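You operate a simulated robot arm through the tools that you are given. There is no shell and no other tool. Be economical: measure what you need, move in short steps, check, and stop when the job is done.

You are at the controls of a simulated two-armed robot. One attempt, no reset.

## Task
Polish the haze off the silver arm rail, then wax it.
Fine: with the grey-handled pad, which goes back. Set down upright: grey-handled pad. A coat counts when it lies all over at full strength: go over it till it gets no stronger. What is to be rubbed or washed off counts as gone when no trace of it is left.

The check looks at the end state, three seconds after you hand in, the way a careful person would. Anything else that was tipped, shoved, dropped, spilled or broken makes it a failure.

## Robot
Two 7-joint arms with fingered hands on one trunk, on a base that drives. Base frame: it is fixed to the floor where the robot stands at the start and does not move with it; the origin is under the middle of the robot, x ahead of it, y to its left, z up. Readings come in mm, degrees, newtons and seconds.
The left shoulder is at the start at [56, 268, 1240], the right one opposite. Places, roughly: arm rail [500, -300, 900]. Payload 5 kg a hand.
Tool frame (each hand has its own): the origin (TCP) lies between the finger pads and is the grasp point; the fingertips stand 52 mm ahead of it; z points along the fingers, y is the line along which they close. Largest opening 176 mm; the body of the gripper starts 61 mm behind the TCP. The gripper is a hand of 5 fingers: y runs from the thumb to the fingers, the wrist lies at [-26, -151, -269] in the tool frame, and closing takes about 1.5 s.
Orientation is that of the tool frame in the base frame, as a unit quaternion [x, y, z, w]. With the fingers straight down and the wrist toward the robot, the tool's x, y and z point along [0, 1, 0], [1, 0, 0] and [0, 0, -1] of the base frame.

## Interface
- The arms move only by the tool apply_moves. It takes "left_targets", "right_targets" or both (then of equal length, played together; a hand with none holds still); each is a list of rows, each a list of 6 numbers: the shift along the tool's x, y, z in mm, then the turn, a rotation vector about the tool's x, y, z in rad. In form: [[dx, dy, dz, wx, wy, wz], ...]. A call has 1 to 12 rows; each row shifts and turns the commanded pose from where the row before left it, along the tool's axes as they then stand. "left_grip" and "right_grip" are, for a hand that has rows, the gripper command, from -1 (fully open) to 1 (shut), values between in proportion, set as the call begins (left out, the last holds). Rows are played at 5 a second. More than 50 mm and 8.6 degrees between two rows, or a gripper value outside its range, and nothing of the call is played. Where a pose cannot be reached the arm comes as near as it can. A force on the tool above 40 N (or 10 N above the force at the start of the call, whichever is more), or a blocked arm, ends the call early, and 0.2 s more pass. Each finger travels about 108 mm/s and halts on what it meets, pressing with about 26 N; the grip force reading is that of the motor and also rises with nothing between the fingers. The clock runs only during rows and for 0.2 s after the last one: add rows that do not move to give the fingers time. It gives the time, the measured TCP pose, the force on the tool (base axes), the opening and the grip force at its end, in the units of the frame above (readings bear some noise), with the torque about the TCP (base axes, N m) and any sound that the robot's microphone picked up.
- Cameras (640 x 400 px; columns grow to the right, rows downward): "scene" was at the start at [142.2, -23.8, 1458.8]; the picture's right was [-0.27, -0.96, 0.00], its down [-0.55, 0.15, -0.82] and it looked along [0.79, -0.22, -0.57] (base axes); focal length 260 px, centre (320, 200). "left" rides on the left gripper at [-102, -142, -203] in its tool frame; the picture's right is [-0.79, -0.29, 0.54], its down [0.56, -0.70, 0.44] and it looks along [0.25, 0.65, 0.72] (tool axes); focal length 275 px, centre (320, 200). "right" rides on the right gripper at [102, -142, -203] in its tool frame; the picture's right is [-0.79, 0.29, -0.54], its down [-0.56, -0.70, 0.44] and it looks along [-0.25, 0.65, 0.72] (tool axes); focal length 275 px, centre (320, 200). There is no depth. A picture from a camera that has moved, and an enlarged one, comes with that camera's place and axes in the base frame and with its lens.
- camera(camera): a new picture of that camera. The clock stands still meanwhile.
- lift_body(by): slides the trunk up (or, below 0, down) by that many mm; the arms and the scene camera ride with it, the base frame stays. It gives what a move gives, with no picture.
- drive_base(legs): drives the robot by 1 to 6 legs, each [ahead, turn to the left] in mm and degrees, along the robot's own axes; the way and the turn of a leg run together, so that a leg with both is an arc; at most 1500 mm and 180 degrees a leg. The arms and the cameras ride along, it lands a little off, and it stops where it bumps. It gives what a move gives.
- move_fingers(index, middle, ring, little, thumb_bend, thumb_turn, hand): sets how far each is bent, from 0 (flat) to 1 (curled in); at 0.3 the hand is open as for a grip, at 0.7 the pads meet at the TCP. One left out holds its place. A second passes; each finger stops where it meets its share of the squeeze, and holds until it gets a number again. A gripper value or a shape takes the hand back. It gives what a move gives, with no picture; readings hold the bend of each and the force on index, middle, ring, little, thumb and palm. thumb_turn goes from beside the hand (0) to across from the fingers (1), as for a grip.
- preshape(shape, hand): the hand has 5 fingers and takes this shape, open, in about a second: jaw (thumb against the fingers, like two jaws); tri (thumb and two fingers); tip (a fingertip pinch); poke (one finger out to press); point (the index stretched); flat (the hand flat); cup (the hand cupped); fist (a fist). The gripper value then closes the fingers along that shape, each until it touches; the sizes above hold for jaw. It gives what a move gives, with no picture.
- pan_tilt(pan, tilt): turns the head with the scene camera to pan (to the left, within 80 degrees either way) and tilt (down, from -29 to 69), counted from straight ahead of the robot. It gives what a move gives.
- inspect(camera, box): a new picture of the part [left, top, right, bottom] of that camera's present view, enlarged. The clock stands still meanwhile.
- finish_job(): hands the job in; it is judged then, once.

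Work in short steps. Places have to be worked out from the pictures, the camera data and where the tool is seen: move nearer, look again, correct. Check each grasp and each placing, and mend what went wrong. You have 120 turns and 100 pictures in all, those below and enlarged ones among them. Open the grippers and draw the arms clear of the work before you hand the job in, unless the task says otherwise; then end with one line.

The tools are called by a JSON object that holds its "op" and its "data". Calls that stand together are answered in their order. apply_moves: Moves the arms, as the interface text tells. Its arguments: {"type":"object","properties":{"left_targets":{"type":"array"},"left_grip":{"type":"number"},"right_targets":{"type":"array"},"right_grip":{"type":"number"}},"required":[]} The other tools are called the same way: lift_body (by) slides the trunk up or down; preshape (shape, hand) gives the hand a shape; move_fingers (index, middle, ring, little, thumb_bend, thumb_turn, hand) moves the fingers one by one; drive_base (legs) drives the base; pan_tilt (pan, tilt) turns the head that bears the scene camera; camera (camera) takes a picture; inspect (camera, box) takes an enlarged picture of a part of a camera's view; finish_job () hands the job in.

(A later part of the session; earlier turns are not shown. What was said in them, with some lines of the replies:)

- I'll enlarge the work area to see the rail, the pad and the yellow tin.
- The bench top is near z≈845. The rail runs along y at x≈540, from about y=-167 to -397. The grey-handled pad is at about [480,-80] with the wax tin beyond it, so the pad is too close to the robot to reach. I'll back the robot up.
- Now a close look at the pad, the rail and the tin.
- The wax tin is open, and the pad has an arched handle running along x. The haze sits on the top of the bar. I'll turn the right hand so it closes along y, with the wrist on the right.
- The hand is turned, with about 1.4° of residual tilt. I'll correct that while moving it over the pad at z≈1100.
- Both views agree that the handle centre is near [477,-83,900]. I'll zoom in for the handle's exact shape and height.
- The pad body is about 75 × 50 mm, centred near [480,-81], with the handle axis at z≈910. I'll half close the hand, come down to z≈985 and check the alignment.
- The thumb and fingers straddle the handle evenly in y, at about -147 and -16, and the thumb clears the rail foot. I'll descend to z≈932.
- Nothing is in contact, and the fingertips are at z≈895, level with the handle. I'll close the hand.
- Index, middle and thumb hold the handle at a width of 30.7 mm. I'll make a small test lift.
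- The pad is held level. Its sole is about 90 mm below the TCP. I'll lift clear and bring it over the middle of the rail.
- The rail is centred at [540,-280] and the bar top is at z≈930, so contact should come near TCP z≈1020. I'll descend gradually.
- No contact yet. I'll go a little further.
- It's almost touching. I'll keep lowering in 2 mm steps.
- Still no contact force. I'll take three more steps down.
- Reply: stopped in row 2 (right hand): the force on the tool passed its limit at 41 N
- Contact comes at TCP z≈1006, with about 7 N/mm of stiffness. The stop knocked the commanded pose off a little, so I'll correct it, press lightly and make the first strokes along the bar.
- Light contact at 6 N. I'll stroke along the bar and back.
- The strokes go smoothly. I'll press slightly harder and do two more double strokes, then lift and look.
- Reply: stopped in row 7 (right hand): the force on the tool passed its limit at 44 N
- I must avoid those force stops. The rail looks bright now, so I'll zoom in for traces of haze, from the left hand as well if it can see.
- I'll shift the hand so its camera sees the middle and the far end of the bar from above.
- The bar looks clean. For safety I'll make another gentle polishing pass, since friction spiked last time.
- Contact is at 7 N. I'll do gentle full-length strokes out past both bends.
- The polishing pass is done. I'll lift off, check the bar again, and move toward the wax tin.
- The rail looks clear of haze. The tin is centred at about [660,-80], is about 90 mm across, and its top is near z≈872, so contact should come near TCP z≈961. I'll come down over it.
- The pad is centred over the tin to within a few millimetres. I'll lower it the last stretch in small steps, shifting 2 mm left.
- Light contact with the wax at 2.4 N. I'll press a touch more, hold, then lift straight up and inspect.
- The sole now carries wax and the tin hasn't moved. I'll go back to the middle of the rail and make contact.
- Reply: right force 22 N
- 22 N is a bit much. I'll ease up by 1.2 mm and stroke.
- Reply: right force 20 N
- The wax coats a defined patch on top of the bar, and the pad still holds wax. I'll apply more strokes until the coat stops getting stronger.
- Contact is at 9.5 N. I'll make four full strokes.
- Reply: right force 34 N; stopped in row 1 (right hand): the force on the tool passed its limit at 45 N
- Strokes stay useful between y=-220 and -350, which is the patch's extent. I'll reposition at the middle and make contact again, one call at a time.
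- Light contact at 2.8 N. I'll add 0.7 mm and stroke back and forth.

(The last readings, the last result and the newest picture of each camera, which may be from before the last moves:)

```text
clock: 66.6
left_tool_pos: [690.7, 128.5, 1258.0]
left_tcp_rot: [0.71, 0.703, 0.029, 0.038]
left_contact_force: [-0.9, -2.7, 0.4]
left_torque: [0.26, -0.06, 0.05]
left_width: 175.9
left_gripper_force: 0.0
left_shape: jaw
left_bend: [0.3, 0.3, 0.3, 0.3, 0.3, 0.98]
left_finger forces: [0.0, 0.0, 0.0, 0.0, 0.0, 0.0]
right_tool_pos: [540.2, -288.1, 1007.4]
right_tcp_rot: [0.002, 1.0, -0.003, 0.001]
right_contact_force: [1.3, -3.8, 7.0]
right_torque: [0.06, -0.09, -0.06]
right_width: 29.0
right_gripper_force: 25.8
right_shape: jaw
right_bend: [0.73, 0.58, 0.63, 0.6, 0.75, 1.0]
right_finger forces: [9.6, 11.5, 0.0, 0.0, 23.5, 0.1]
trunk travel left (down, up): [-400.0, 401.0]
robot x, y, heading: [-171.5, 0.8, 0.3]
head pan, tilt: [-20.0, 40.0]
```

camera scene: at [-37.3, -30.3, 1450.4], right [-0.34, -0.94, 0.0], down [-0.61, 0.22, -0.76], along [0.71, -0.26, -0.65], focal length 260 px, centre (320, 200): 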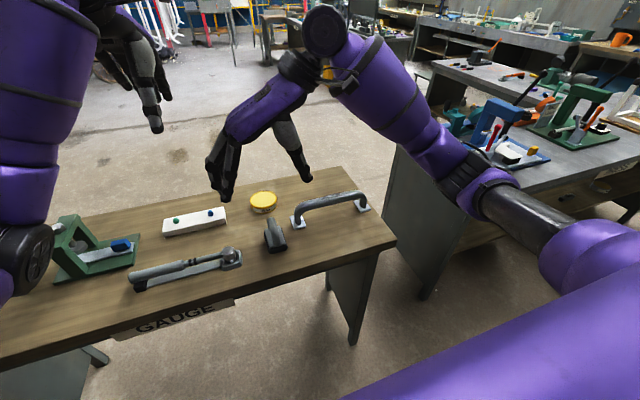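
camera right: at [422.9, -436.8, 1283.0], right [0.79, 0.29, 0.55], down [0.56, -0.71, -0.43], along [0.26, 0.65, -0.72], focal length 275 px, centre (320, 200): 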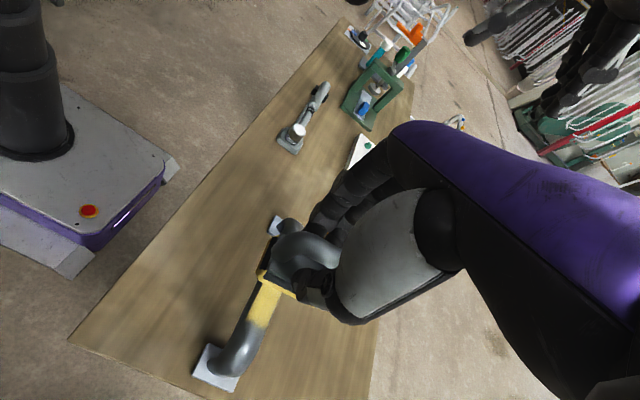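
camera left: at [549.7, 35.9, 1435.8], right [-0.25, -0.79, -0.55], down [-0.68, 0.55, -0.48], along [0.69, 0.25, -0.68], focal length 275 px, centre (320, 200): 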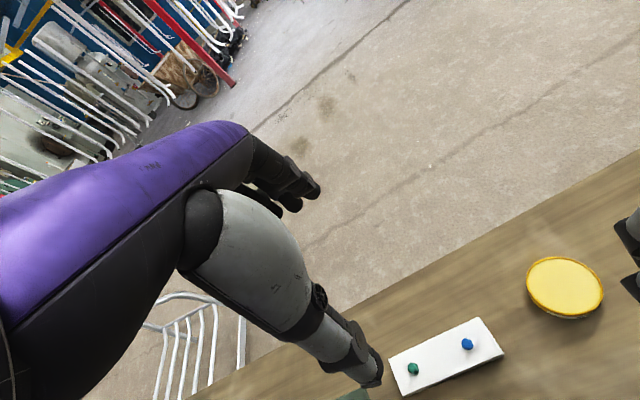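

Steady at 7 N. Another set.

{"op": "apply_moves", "data": {"right_targets": [[0, -22, 0.2, 0, 0, 0], [0, -22, 0, 0, 0, 0], [0, -22, 0, 0, 0, 0], [0, 22, 0, 0, 0, 0], [0, 22, 0, 0, 0, 0], [0, 22, 0, 0, 0, 0], [0, 22, 0, 0, 0, 0], [0, 22, 0, 0, 0, 0], [0, 22, 0, 0, 0, 0], [0, -22, 0, 0, 0, 0], [0, -22, 0, 0, 0, 0], [0, -22, 0, 0, 0, 0]]}}

```text
clock: 69.2
left_tool_pos: [690.7, 128.8, 1258.9]
left_tcp_rot: [0.71, 0.703, 0.029, 0.037]
left_contact_force: [-0.4, -2.1, 0.5]
left_torque: [0.21, -0.05, 0.04]
left_width: 176.1
left_gripper_force: 0.0
left_shape: jaw
left_bend: [0.3, 0.3, 0.3, 0.3, 0.3, 0.98]
left_finger forces: [0.0, 0.0, 0.0, 0.0, 0.0, 0.0]
right_tool_pos: [542.4, -289.3, 1007.1]
right_tcp_rot: [0.003, 1.0, -0.003, 0.0]
right_contact_force: [1.6, -0.8, 10.1]
right_torque: [0.28, -0.13, -0.09]
right_width: 29.7
right_gripper_force: 25.9
right_shape: jaw
right_bend: [0.73, 0.58, 0.63, 0.6, 0.75, 1.0]
right_finger forces: [13.1, 13.0, 0.0, 0.0, 21.7, 0.1]
trunk travel left (down, up): [-400.0, 401.0]
robot x, y, heading: [-175.5, -3.6, -0.1]
head pan, tilt: [-20.0, 40.0]
```

Now one more set, then I'll lift toward the near end and compare.

{"op": "apply_moves", "data": {"right_targets": [[0, -22, 0, 0, 0, 0], [0, -22, 0, 0, 0, 0], [0, -22, 0, 0, 0, 0], [0, 22, 0, 0, 0, 0], [0, 22, 0, 0, 0, 0], [0, 22, 0, 0, 0, 0], [0, 22, 0, 0, 0, 0], [0, 22, 0, 0, 0, 0], [0, 22, 0, 0, 0, 0], [0, 0, -35, 0, 0, 0], [0, 35, -35, 0, 0, 0], [0, 48, 0, 0, 0, 0]]}}

{"op": "inspect", "data": {"camera": "scene", "box": [290, 175, 390, 240]}}

{"op": "camera", "data": {"camera": "right"}}

```text
clock: 71.8
left_tool_pos: [693.3, 131.9, 1257.6]
left_tcp_rot: [0.709, 0.704, 0.029, 0.037]
left_contact_force: [0.6, 1.6, 0.1]
left_torque: [-0.26, 0.09, -0.04]
left_width: 175.9
left_gripper_force: 0.2
left_shape: jaw
left_bend: [0.3, 0.3, 0.3, 0.3, 0.3, 0.98]
left_finger forces: [0.0, 0.0, 0.1, 0.1, 0.0, 0.0]
right_tool_pos: [543.2, -138.1, 1076.5]
right_tcp_rot: [0.002, 1.0, -0.003, -0.001]
right_contact_force: [1.0, -0.3, -1.5]
right_torque: [0.04, 0.09, -0.02]
right_width: 28.8
right_gripper_force: 26.5
right_shape: jaw
right_bend: [0.73, 0.58, 0.63, 0.6, 0.75, 1.0]
right_finger forces: [9.9, 9.8, 0.0, 0.0, 20.1, 0.0]
trunk travel left (down, up): [-400.0, 401.0]
robot x, y, heading: [-169.5, 5.8, -0.1]
head pan, tilt: [-20.0, 40.0]
```

```text
6.15 times, centred on (340, 208) of scene
camera zoom: at [-35.6, -28.2, 1449.9], right [-0.34, -0.94, 0.01], down [-0.62, 0.22, -0.76], along [0.71, -0.26, -0.65], focal length 1597 px, centre (197, 154)
```

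zoom: 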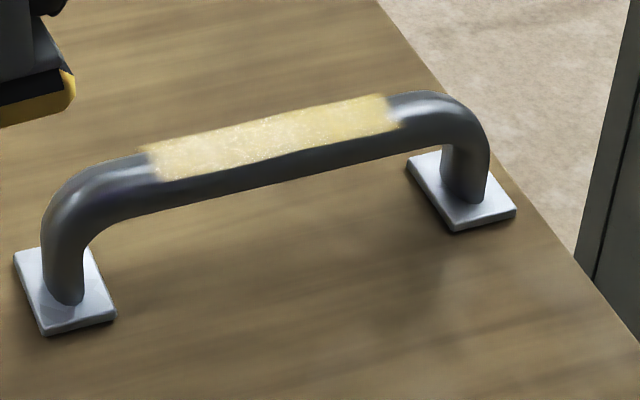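

```text
57 pictures are left
camera right: at [442.1, -279.7, 1279.1], right [0.79, 0.29, 0.54], down [0.55, -0.71, -0.44], along [0.26, 0.65, -0.72], focal length 275 px, centre (320, 200)
```

right: 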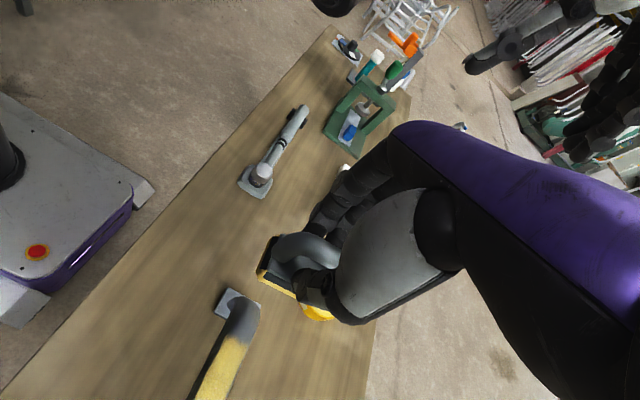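

The coat looks unchanged from before, which suggests it's saturated. I'll zoom in tightly to check for thin spots.

{"op": "inspect", "data": {"camera": "scene", "box": [308, 186, 358, 210]}}

{"op": "inspect", "data": {"camera": "right", "box": [180, 310, 270, 400]}}

```text
12.80 times, centred on (333, 198) of scene
camera zoom: at [-35.6, -28.2, 1449.9], right [-0.34, -0.94, 0.01], down [-0.62, 0.22, -0.76], along [0.71, -0.26, -0.65], focal length 3323 px, centre (154, 226)
```

zoom: 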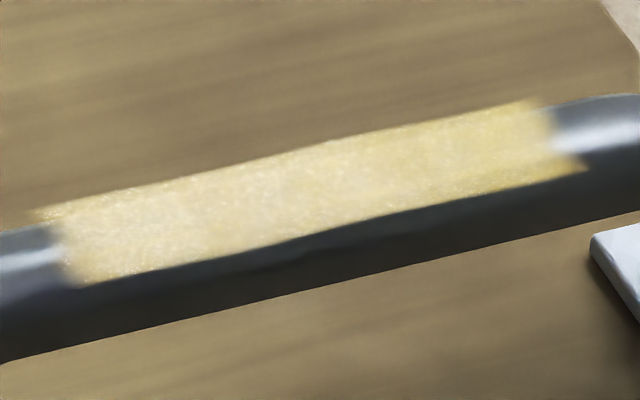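

```text
4.44 times, centred on (225, 355) of right
camera zoom: at [442.1, -279.7, 1279.1], right [0.79, 0.29, 0.54], down [0.55, -0.71, -0.44], along [0.26, 0.65, -0.72], focal length 1224 px, centre (742, -489)
```

zoom: 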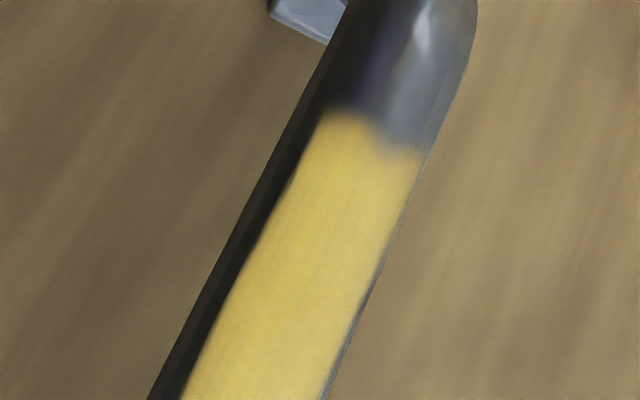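

The near half is evenly coated. I'll check the far half from the right hand's camera.

{"op": "apply_moves", "data": {"right_targets": [[5, -40, -25, 0, 0, 0], [5, -40, -25, 0, 0, 0], [4, -38, -24, 0, 0, 0], [0, 0, 0, 0, 0, 0]]}}

{"op": "inspect", "data": {"camera": "right", "box": [180, 260, 300, 380]}}

```text
clock: 72.8
left_tool_pos: [691.9, 130.8, 1256.2]
left_tcp_rot: [0.708, 0.705, 0.028, 0.037]
left_contact_force: [0.5, 0.5, -0.3]
left_torque: [-0.17, 0.05, -0.05]
left_width: 175.9
left_gripper_force: 0.0
left_shape: jaw
left_bend: [0.3, 0.3, 0.3, 0.3, 0.3, 0.98]
left_finger forces: [0.0, 0.1, 0.0, 0.0, 0.0, 0.0]
right_tool_pos: [526.4, -251.8, 1152.7]
right_tcp_rot: [0.001, 1.0, -0.004, 0.0]
right_contact_force: [0.4, 0.1, -1.7]
right_torque: [-0.12, 0.1, 0.01]
right_width: 29.1
right_gripper_force: 26.1
right_shape: jaw
right_bend: [0.73, 0.58, 0.63, 0.6, 0.75, 1.0]
right_finger forces: [9.8, 9.5, 0.0, 0.1, 20.0, 0.1]
trunk travel left (down, up): [-400.0, 401.0]
robot x, y, heading: [-173.1, 3.8, 0.2]
head pan, tilt: [-20.0, 40.0]
```

```text
3.33 times, centred on (240, 320) of right
camera zoom: at [425.5, -392.9, 1354.6], right [0.79, 0.29, 0.54], down [0.56, -0.71, -0.44], along [0.25, 0.65, -0.72], focal length 918 px, centre (587, -200)
```

zoom: 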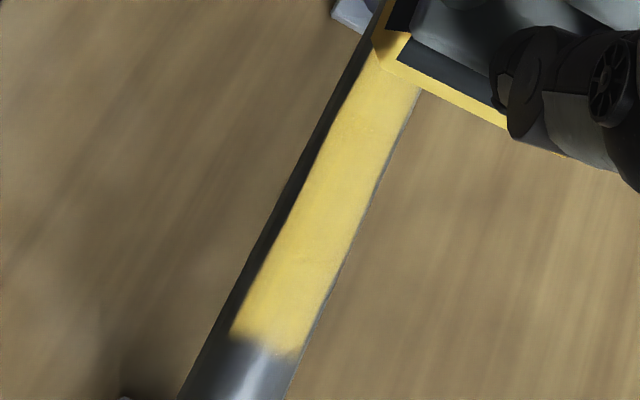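

It's nearly uniform, perhaps a shade paler at the far end. One more set of strokes will confirm it no longer changes.

{"op": "apply_moves", "data": {"right_targets": [[-14, -34, 20, 0, 0, 0], [0, 0, 42, 0, 0, 0], [0, 0, 42, 0, 0, 0], [0, 0, 38, 0, 0, 0], [0, 0, 2.5, 0, 0, 0], [0, 0, 0, 0, 0, 0]]}}

```text
clock: 74.2
left_tool_pos: [690.4, 130.3, 1257.7]
left_tcp_rot: [0.709, 0.704, 0.028, 0.038]
left_contact_force: [0.0, -0.2, 0.6]
left_torque: [-0.03, 0.02, -0.01]
left_width: 176.2
left_gripper_force: 0.1
left_shape: jaw
left_bend: [0.3, 0.3, 0.3, 0.3, 0.3, 0.98]
left_finger forces: [0.0, 0.0, 0.0, 0.0, 0.1, 0.0]
right_tool_pos: [540.7, -290.2, 1006.1]
right_tcp_rot: [0.002, 1.0, -0.003, 0.001]
right_contact_force: [-0.6, -0.9, 4.2]
right_torque: [0.02, -0.06, 0.0]
right_width: 29.3
right_gripper_force: 25.9
right_shape: jaw
right_bend: [0.73, 0.58, 0.63, 0.6, 0.75, 1.0]
right_finger forces: [10.6, 12.1, 0.0, 0.0, 20.4, 0.1]
trunk travel left (down, up): [-400.0, 401.0]
robot x, y, heading: [-174.5, 1.2, 0.2]
head pan, tilt: [-20.0, 40.0]
```

Contact is at 4 N. I'll stroke with emphasis on the far end.

{"op": "apply_moves", "data": {"right_targets": [[0, -20, 0.5, 0, 0, 0], [0, -20, 0, 0, 0, 0], [0, -20, 0, 0, 0, 0], [0, 20, 0, 0, 0, 0], [0, 20, 0, 0, 0, 0], [0, -20, 0, 0, 0, 0], [0, -20, 0, 0, 0, 0], [0, 20, 0, 0, 0, 0], [0, 20, 0, 0, 0, 0], [0, 20, 0, 0, 0, 0], [0, 20, 0, 0, 0, 0], [0, 20, 0, 0, 0, 0]]}}

```text
clock: 76.9
left_tool_pos: [678.1, 122.3, 1277.8]
left_tcp_rot: [0.713, 0.698, 0.041, 0.058]
left_contact_force: [-3.3, -1.1, 0.7]
left_torque: [0.21, -0.34, 0.16]
left_width: 175.8
left_gripper_force: 0.0
left_shape: jaw
left_bend: [0.3, 0.3, 0.3, 0.3, 0.3, 0.98]
left_finger forces: [0.0, 0.0, 0.1, 0.0, 0.0, 0.0]
right_tool_pos: [522.8, -252.4, 1013.8]
right_tcp_rot: [0.001, 1.0, -0.002, 0.01]
right_contact_force: [-3.1, -3.2, -0.4]
right_torque: [0.29, -0.45, -0.14]
right_width: 29.1
right_gripper_force: 25.3
right_shape: jaw
right_bend: [0.73, 0.59, 0.63, 0.6, 0.75, 1.0]
right_finger forces: [9.4, 10.7, 0.0, 0.0, 23.9, 0.0]
trunk travel left (down, up): [-400.0, 401.0]
robot x, y, heading: [-173.1, -0.5, 0.0]
head pan, tilt: [-20.0, 40.0]
stopped in row 12 (right hand): the force on the tool passed its limit at 40 N (the readings are from after the stop); the commanded pose is now the measured one
```

It stopped on force at the end of the set. I'll raise back to the same viewpoint and compare.

{"op": "apply_moves", "data": {"right_targets": [[0, 0, -46, 0, 0.02, 0], [0, 0, -46, 0, 0, 0], [0, 0, -46, 0, 0, 0], [0, 0, 0, 0, 0, 0]]}}

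{"op": "inspect", "data": {"camera": "right", "box": [180, 260, 300, 380]}}

{"op": "inspect", "data": {"camera": "scene", "box": [308, 186, 358, 210]}}

```text
clock: 77.9
left_tool_pos: [682.5, 124.2, 1274.2]
left_tcp_rot: [0.712, 0.699, 0.039, 0.056]
left_contact_force: [0.9, -1.0, 0.7]
left_torque: [0.05, 0.08, -0.02]
left_width: 176.0
left_gripper_force: 0.2
left_shape: jaw
left_bend: [0.3, 0.3, 0.3, 0.3, 0.3, 0.98]
left_finger forces: [0.0, 0.0, 0.0, 0.1, 0.0, 0.1]
right_tool_pos: [523.2, -247.0, 1148.7]
right_tcp_rot: [0.002, 1.0, -0.002, -0.003]
right_contact_force: [0.4, -0.5, -2.0]
right_torque: [0.09, 0.06, 0.0]
right_width: 28.5
right_gripper_force: 26.3
right_shape: jaw
right_bend: [0.73, 0.59, 0.63, 0.6, 0.75, 1.0]
right_finger forces: [9.5, 10.2, 0.0, 0.0, 23.5, 0.1]
trunk travel left (down, up): [-400.0, 401.0]
robot x, y, heading: [-176.2, 1.1, 0.0]
head pan, tilt: [-20.0, 40.0]
```

```text
3.33 times, centred on (240, 320) of right
camera zoom: at [422.4, -388.7, 1352.1], right [0.8, 0.29, 0.53], down [0.55, -0.71, -0.44], along [0.25, 0.65, -0.72], focal length 918 px, centre (587, -200)
```

zoom: 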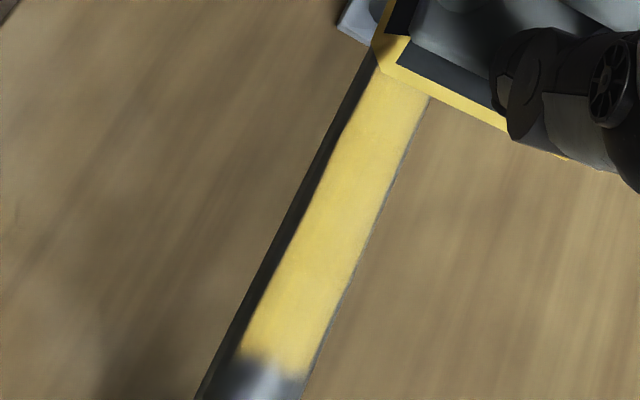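

```text
12.80 times, centred on (333, 198) of scene
camera zoom: at [-35.7, -29.7, 1450.0], right [-0.34, -0.94, 0.0], down [-0.62, 0.22, -0.76], along [0.71, -0.26, -0.65], focal length 3323 px, centre (154, 226)
```

zoom: 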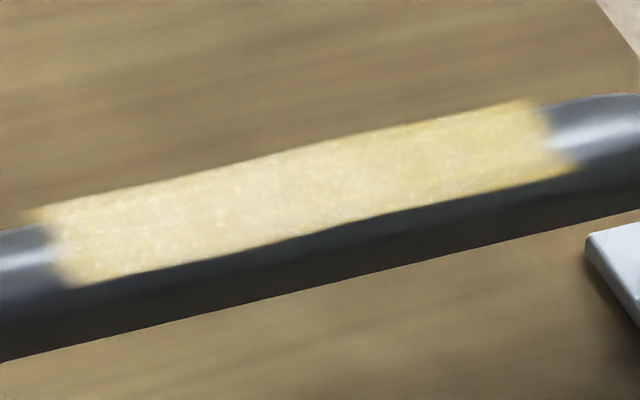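

The coat is even and no longer changes. I'll take the pad back to its original spot at [480,-81], rail side clear, at height first.

{"op": "apply_moves", "data": {"right_targets": [[11, 42, 0, 0, -0.005, 0], [11, 42, 0, 0, 0, 0], [11, 41, 0, 0, 0, 0], [10, 41, 0, 0, 0, 0], [0, 0, 45, 0, 0, 0], [0, 0, 45, 0, 0, 0], [0, 0, 45, 0, 0, 0], [0, 0, 50, 0, 0, 0], [0, 0, 20, 0, 0, 0], [0, 0, 0, 0, 0, 0]]}}

{"op": "inspect", "data": {"camera": "scene", "box": [210, 150, 370, 270]}}

```text
clock: 80.1
left_tool_pos: [681.4, 124.8, 1274.3]
left_tcp_rot: [0.711, 0.699, 0.04, 0.057]
left_contact_force: [-0.3, 0.8, -0.3]
left_torque: [-0.01, 0.0, -0.01]
left_width: 175.9
left_gripper_force: 0.0
left_shape: jaw
left_bend: [0.3, 0.3, 0.3, 0.3, 0.3, 0.98]
left_finger forces: [0.0, 0.0, 0.0, 0.1, 0.1, 0.0]
right_tool_pos: [480.5, -83.4, 944.4]
right_tcp_rot: [0.001, 1.0, -0.002, 0.001]
right_contact_force: [-0.5, -0.4, -0.3]
right_torque: [-0.06, -0.02, 0.01]
right_width: 28.9
right_gripper_force: 26.2
right_shape: jaw
right_bend: [0.73, 0.59, 0.63, 0.6, 0.75, 1.0]
right_finger forces: [9.7, 9.6, 0.0, 0.0, 22.0, 0.1]
trunk travel left (down, up): [-400.0, 401.0]
robot x, y, heading: [-171.7, -1.3, 0.2]
head pan, tilt: [-20.0, 40.0]
```

```text
3.33 times, centred on (290, 210) of scene
camera zoom: at [-36.4, -28.5, 1450.2], right [-0.34, -0.94, 0.01], down [-0.62, 0.22, -0.76], along [0.71, -0.26, -0.65], focal length 865 px, centre (420, 167)
```

zoom: 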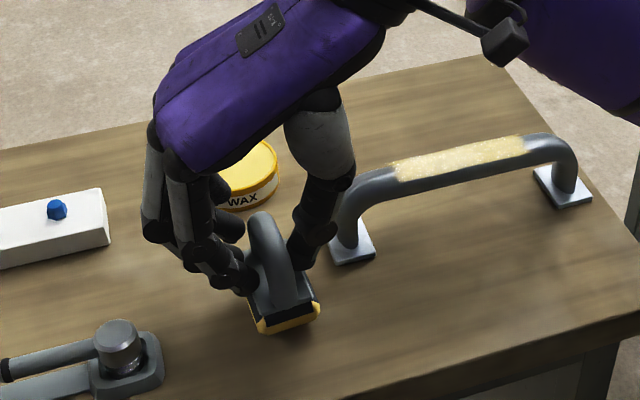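

It's just above the original place. I'll lower in small steps to touch the bench.

{"op": "apply_moves", "data": {"right_targets": [[0, 2, 4, 0, 0, 0], [0, 0, 2, 0, 0, 0], [0, 0, 0, 0, 0, 0]]}}

{"op": "apply_moves", "data": {"right_targets": [[0, 0, 1.5, 0, 0, 0], [0, 0, 0, 0, 0, 0]]}}

```text
clock: 80.9
left_tool_pos: [680.9, 125.7, 1274.1]
left_tcp_rot: [0.711, 0.7, 0.039, 0.056]
left_contact_force: [-0.5, 0.5, -0.2]
left_torque: [-0.02, -0.01, -0.02]
left_width: 175.8
left_gripper_force: 0.1
left_shape: jaw
left_bend: [0.3, 0.3, 0.3, 0.3, 0.3, 0.98]
left_finger forces: [0.0, 0.0, 0.1, 0.1, 0.0, 0.1]
right_tool_pos: [482.8, -81.4, 938.8]
right_tcp_rot: [0.002, 1.0, -0.002, 0.0]
right_contact_force: [-0.2, 0.7, -1.6]
right_torque: [0.01, 0.01, 0.01]
right_width: 28.8
right_gripper_force: 25.6
right_shape: jaw
right_bend: [0.73, 0.59, 0.63, 0.6, 0.75, 1.0]
right_finger forces: [9.7, 9.6, 0.0, 0.0, 21.8, 0.1]
trunk travel left (down, up): [-400.0, 401.0]
robot x, y, heading: [-175.8, -3.9, 0.0]
head pan, tilt: [-20.0, 40.0]
```

```text
clock: 81.5
left_tool_pos: [681.1, 125.5, 1274.3]
left_tcp_rot: [0.711, 0.699, 0.039, 0.057]
left_contact_force: [0.1, 0.2, 0.6]
left_torque: [-0.02, 0.0, 0.03]
left_width: 175.6
left_gripper_force: 0.0
left_shape: jaw
left_bend: [0.3, 0.3, 0.3, 0.3, 0.3, 0.98]
left_finger forces: [0.1, 0.0, 0.0, 0.0, 0.0, 0.0]
right_tool_pos: [482.9, -81.7, 937.9]
right_tcp_rot: [0.002, 1.0, -0.002, -0.001]
right_contact_force: [-0.4, -1.0, -1.4]
right_torque: [0.0, 0.01, 0.02]
right_width: 28.8
right_gripper_force: 26.3
right_shape: jaw
right_bend: [0.73, 0.59, 0.63, 0.6, 0.75, 1.0]
right_finger forces: [9.6, 9.6, 0.0, 0.0, 21.9, 0.1]
trunk travel left (down, up): [-400.0, 401.0]
robot x, y, heading: [-172.3, -0.7, 0.0]
head pan, tilt: [-20.0, 40.0]
```

Not touching yet, so 1.5 mm at a time.

{"op": "apply_moves", "data": {"right_targets": [[2, 0, 1.5, 0, 0, 0], [0, 0, 0, 0, 0, 0]]}}

{"op": "apply_moves", "data": {"right_targets": [[0, 0, 1.2, 0, 0, 0], [0, 0, 0, 0, 0, 0]]}}

```text
clock: 82.1
left_tool_pos: [680.9, 125.5, 1274.6]
left_tcp_rot: [0.712, 0.699, 0.039, 0.056]
left_contact_force: [-0.2, 0.8, -0.5]
left_torque: [0.01, 0.0, 0.01]
left_width: 175.7
left_gripper_force: 0.1
left_shape: jaw
left_bend: [0.3, 0.3, 0.3, 0.3, 0.3, 0.98]
left_finger forces: [0.0, 0.1, 0.0, 0.0, 0.1, 0.1]
right_tool_pos: [480.4, -82.8, 935.6]
right_tcp_rot: [0.002, 1.0, -0.003, -0.001]
right_contact_force: [0.1, -0.2, -1.7]
right_torque: [0.02, 0.01, -0.03]
right_width: 28.8
right_gripper_force: 25.7
right_shape: jaw
right_bend: [0.73, 0.59, 0.63, 0.6, 0.75, 1.0]
right_finger forces: [9.6, 9.5, 0.0, 0.1, 21.8, 0.0]
trunk travel left (down, up): [-400.0, 401.0]
robot x, y, heading: [-172.6, -1.8, -0.1]
head pan, tilt: [-20.0, 40.0]
```

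```text
clock: 82.7
left_tool_pos: [680.6, 125.9, 1274.1]
left_tcp_rot: [0.711, 0.699, 0.039, 0.057]
left_contact_force: [-0.3, 0.5, 1.0]
left_torque: [0.0, 0.02, -0.02]
left_width: 176.0
left_gripper_force: 0.0
left_shape: jaw
left_bend: [0.3, 0.3, 0.3, 0.3, 0.3, 0.98]
left_finger forces: [0.0, 0.0, 0.1, 0.1, 0.0, 0.1]
right_tool_pos: [480.9, -82.4, 935.5]
right_tcp_rot: [0.002, 1.0, -0.003, 0.0]
right_contact_force: [0.6, -0.1, 2.6]
right_torque: [0.04, 0.13, 0.01]
right_width: 28.8
right_gripper_force: 25.7
right_shape: jaw
right_bend: [0.73, 0.59, 0.63, 0.6, 0.75, 1.0]
right_finger forces: [10.2, 8.8, 0.0, 0.0, 22.6, 0.0]
trunk travel left (down, up): [-400.0, 401.0]
robot x, y, heading: [-168.6, -0.4, 0.1]
head pan, tilt: [-20.0, 40.0]
```

The pad is touching the bench at the same height where it was picked up. I'll open partway and wait.

{"op": "apply_moves", "data": {"right_targets": [[0, 0, 0, 0, 0, 0], [0, 0, 0, 0, 0, 0], [0, 0, 0, 0, 0, 0], [0, 0, 0, 0, 0, 0], [0, 0, 0, 0, 0, 0], [0, 0, 0, 0, 0, 0]], "right_grip": -0.2}}

{"op": "inspect", "data": {"camera": "scene", "box": [210, 150, 370, 270]}}

{"op": "inspect", "data": {"camera": "right", "box": [200, 150, 440, 400]}}

```text
clock: 84.1
left_tool_pos: [681.5, 125.1, 1274.5]
left_tcp_rot: [0.711, 0.699, 0.039, 0.057]
left_contact_force: [0.7, 0.6, -0.3]
left_torque: [-0.01, 0.0, 0.0]
left_width: 175.7
left_gripper_force: 0.0
left_shape: jaw
left_bend: [0.3, 0.3, 0.3, 0.3, 0.3, 0.98]
left_finger forces: [0.0, 0.0, 0.0, 0.1, 0.1, 0.0]
right_tool_pos: [479.7, -81.3, 935.2]
right_tcp_rot: [0.002, 1.0, -0.003, 0.0]
right_contact_force: [0.0, 0.4, -0.7]
right_torque: [-0.01, 0.02, 0.01]
right_width: 105.1
right_gripper_force: 0.1
right_shape: jaw
right_bend: [0.74, 0.41, 0.38, 0.42, 0.66, 1.0]
right_finger forces: [0.0, 0.0, 0.0, 0.0, 0.0, 0.1]
trunk travel left (down, up): [-400.0, 401.0]
robot x, y, heading: [-171.7, -1.8, -0.0]
head pan, tilt: [-20.0, 40.0]
```

```text
3.33 times, centred on (290, 210) of scene
camera zoom: at [-36.3, -28.9, 1450.1], right [-0.34, -0.94, 0.0], down [-0.62, 0.22, -0.76], along [0.71, -0.26, -0.65], focal length 865 px, centre (420, 167)
```

zoom: 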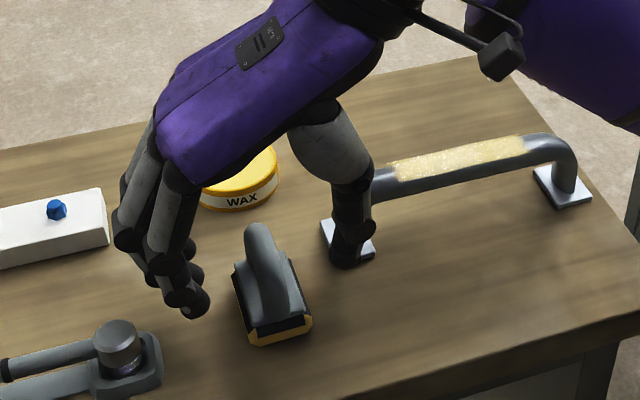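

```text
1.60 times, centred on (320, 275) of right
camera zoom: at [378.2, -223.3, 1136.8], right [0.79, 0.29, 0.54], down [0.56, -0.71, -0.44], along [0.26, 0.65, -0.72], focal length 440 px, centre (320, 80)
```

zoom: 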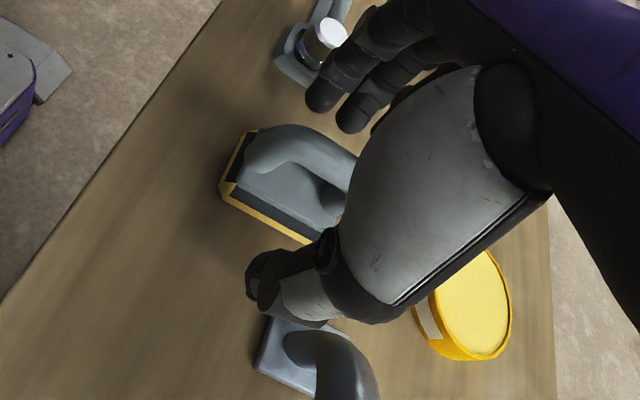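

The pad is upright in its place and the fingers are clear. I'll lift straight up.

{"op": "apply_moves", "data": {"right_targets": [[0, 0, -10, 0, 0, 0], [0, 0, -15, 0, 0, 0], [0, 0, -30, 0, 0, 0], [0, 0, -45, 0, 0, 0], [0, 0, -45, 0, 0, 0], [0, 0, -45, 0, 0, 0], [0, 0, -45, 0, 0, 0], [0, 0, -45, 0, 0, 0], [0, 0, 0, 0, 0, 0]]}}

{"op": "apply_moves", "data": {"right_targets": [[0, -45, 0, 0, 0, 0], [0, -45, 0, 0, 0, 0], [0, -45, 0, 0, 0, 0], [0, -45, 0, 0, 0, 0], [0, -45, 0, 0, 0, 0], [0, -45, 0, 0, 0, 0], [0, -45, 0, 0, 0, 0], [0, -45, 0, 0, 0, 0], [0, 0, 0, 0, 0, 0]], "right_grip": -1}}

{"op": "camera", "data": {"camera": "scene"}}

{"op": "inspect", "data": {"camera": "scene", "box": [220, 170, 400, 270]}}

```text
clock: 86.1
left_tool_pos: [682.6, 124.3, 1274.2]
left_tcp_rot: [0.712, 0.699, 0.039, 0.056]
left_contact_force: [1.4, -0.2, 0.2]
left_torque: [0.02, 0.06, -0.03]
left_width: 175.5
left_gripper_force: 0.3
left_shape: jaw
left_bend: [0.3, 0.3, 0.3, 0.3, 0.3, 0.98]
left_finger forces: [0.0, 0.1, 0.0, 0.0, 0.0, 0.1]
right_tool_pos: [485.4, -82.8, 1220.1]
right_tcp_rot: [0.002, 1.0, -0.002, -0.001]
right_contact_force: [1.0, 0.1, -1.0]
right_torque: [0.04, 0.1, 0.01]
right_width: 105.5
right_gripper_force: 0.0
right_shape: jaw
right_bend: [0.74, 0.41, 0.38, 0.42, 0.66, 1.0]
right_finger forces: [0.0, 0.0, 0.0, 0.1, 0.0, 0.0]
trunk travel left (down, up): [-400.0, 401.0]
robot x, y, heading: [-176.3, 0.2, 0.1]
head pan, tilt: [-20.0, 40.0]
```

```text
clock: 88.1
left_tool_pos: [682.9, 126.4, 1272.8]
left_tcp_rot: [0.712, 0.699, 0.038, 0.056]
left_contact_force: [0.5, 1.6, -0.1]
left_torque: [-0.18, 0.13, -0.05]
left_width: 176.1
left_gripper_force: 0.1
left_shape: jaw
left_bend: [0.3, 0.3, 0.3, 0.3, 0.3, 0.98]
left_finger forces: [0.1, 0.0, 0.0, 0.0, 0.0, 0.0]
right_tool_pos: [480.8, -438.2, 1218.7]
right_tcp_rot: [0.001, 1.0, -0.002, 0.001]
right_contact_force: [-0.1, 0.8, -0.1]
right_torque: [-0.13, 0.07, 0.06]
right_width: 175.9
right_gripper_force: 0.1
right_shape: jaw
right_bend: [0.3, 0.3, 0.3, 0.3, 0.3, 0.98]
right_finger forces: [0.0, 0.0, 0.0, 0.0, 0.0, 0.0]
trunk travel left (down, up): [-400.0, 401.0]
robot x, y, heading: [-171.0, -2.8, -0.1]
head pan, tilt: [-20.0, 40.0]
```

```text
48 pictures are left
camera scene: at [-35.5, -27.7, 1450.0], right [-0.34, -0.94, 0.01], down [-0.62, 0.22, -0.76], along [0.71, -0.26, -0.65], focal length 260 px, centre (320, 200)
```

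scene: 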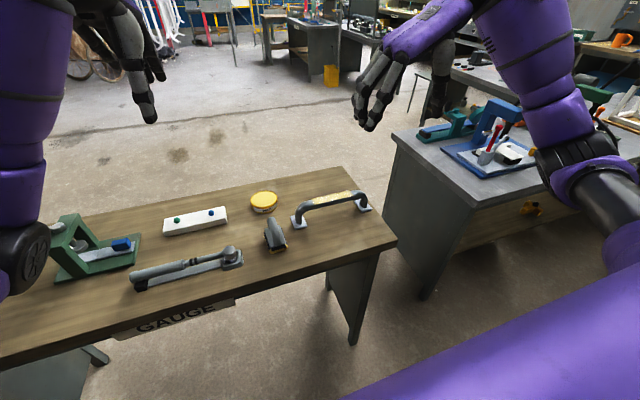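

```text
3.56 times, centred on (310, 220) of scene
camera zoom: at [-35.5, -27.7, 1450.0], right [-0.34, -0.94, 0.01], down [-0.62, 0.22, -0.76], along [0.71, -0.26, -0.65], focal length 923 px, centre (356, 129)
```

zoom: 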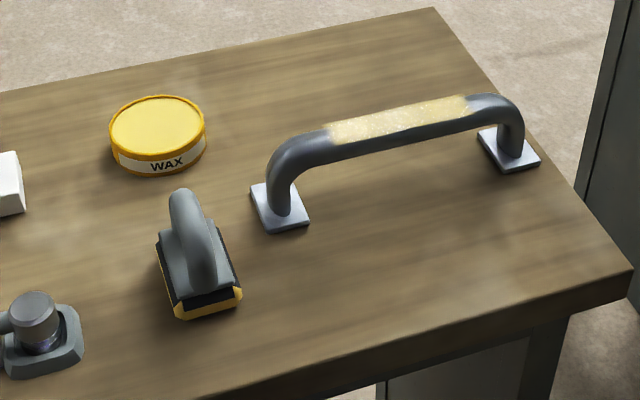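

The rail is waxed, the pad stands upright in its original place, nothing else has moved, and both hands are open and clear. I'm handing in.

{"op": "finish_job", "data": {}}

```text
The job is handed in.
```

I polished the haze off the arm rail and waxed it; the last strokes made the coat no stronger. The grey-handled pad is back upright where it stood, and the job is handed in. I saw no haze left from the front or from above, but I couldn't see the back of the bar.
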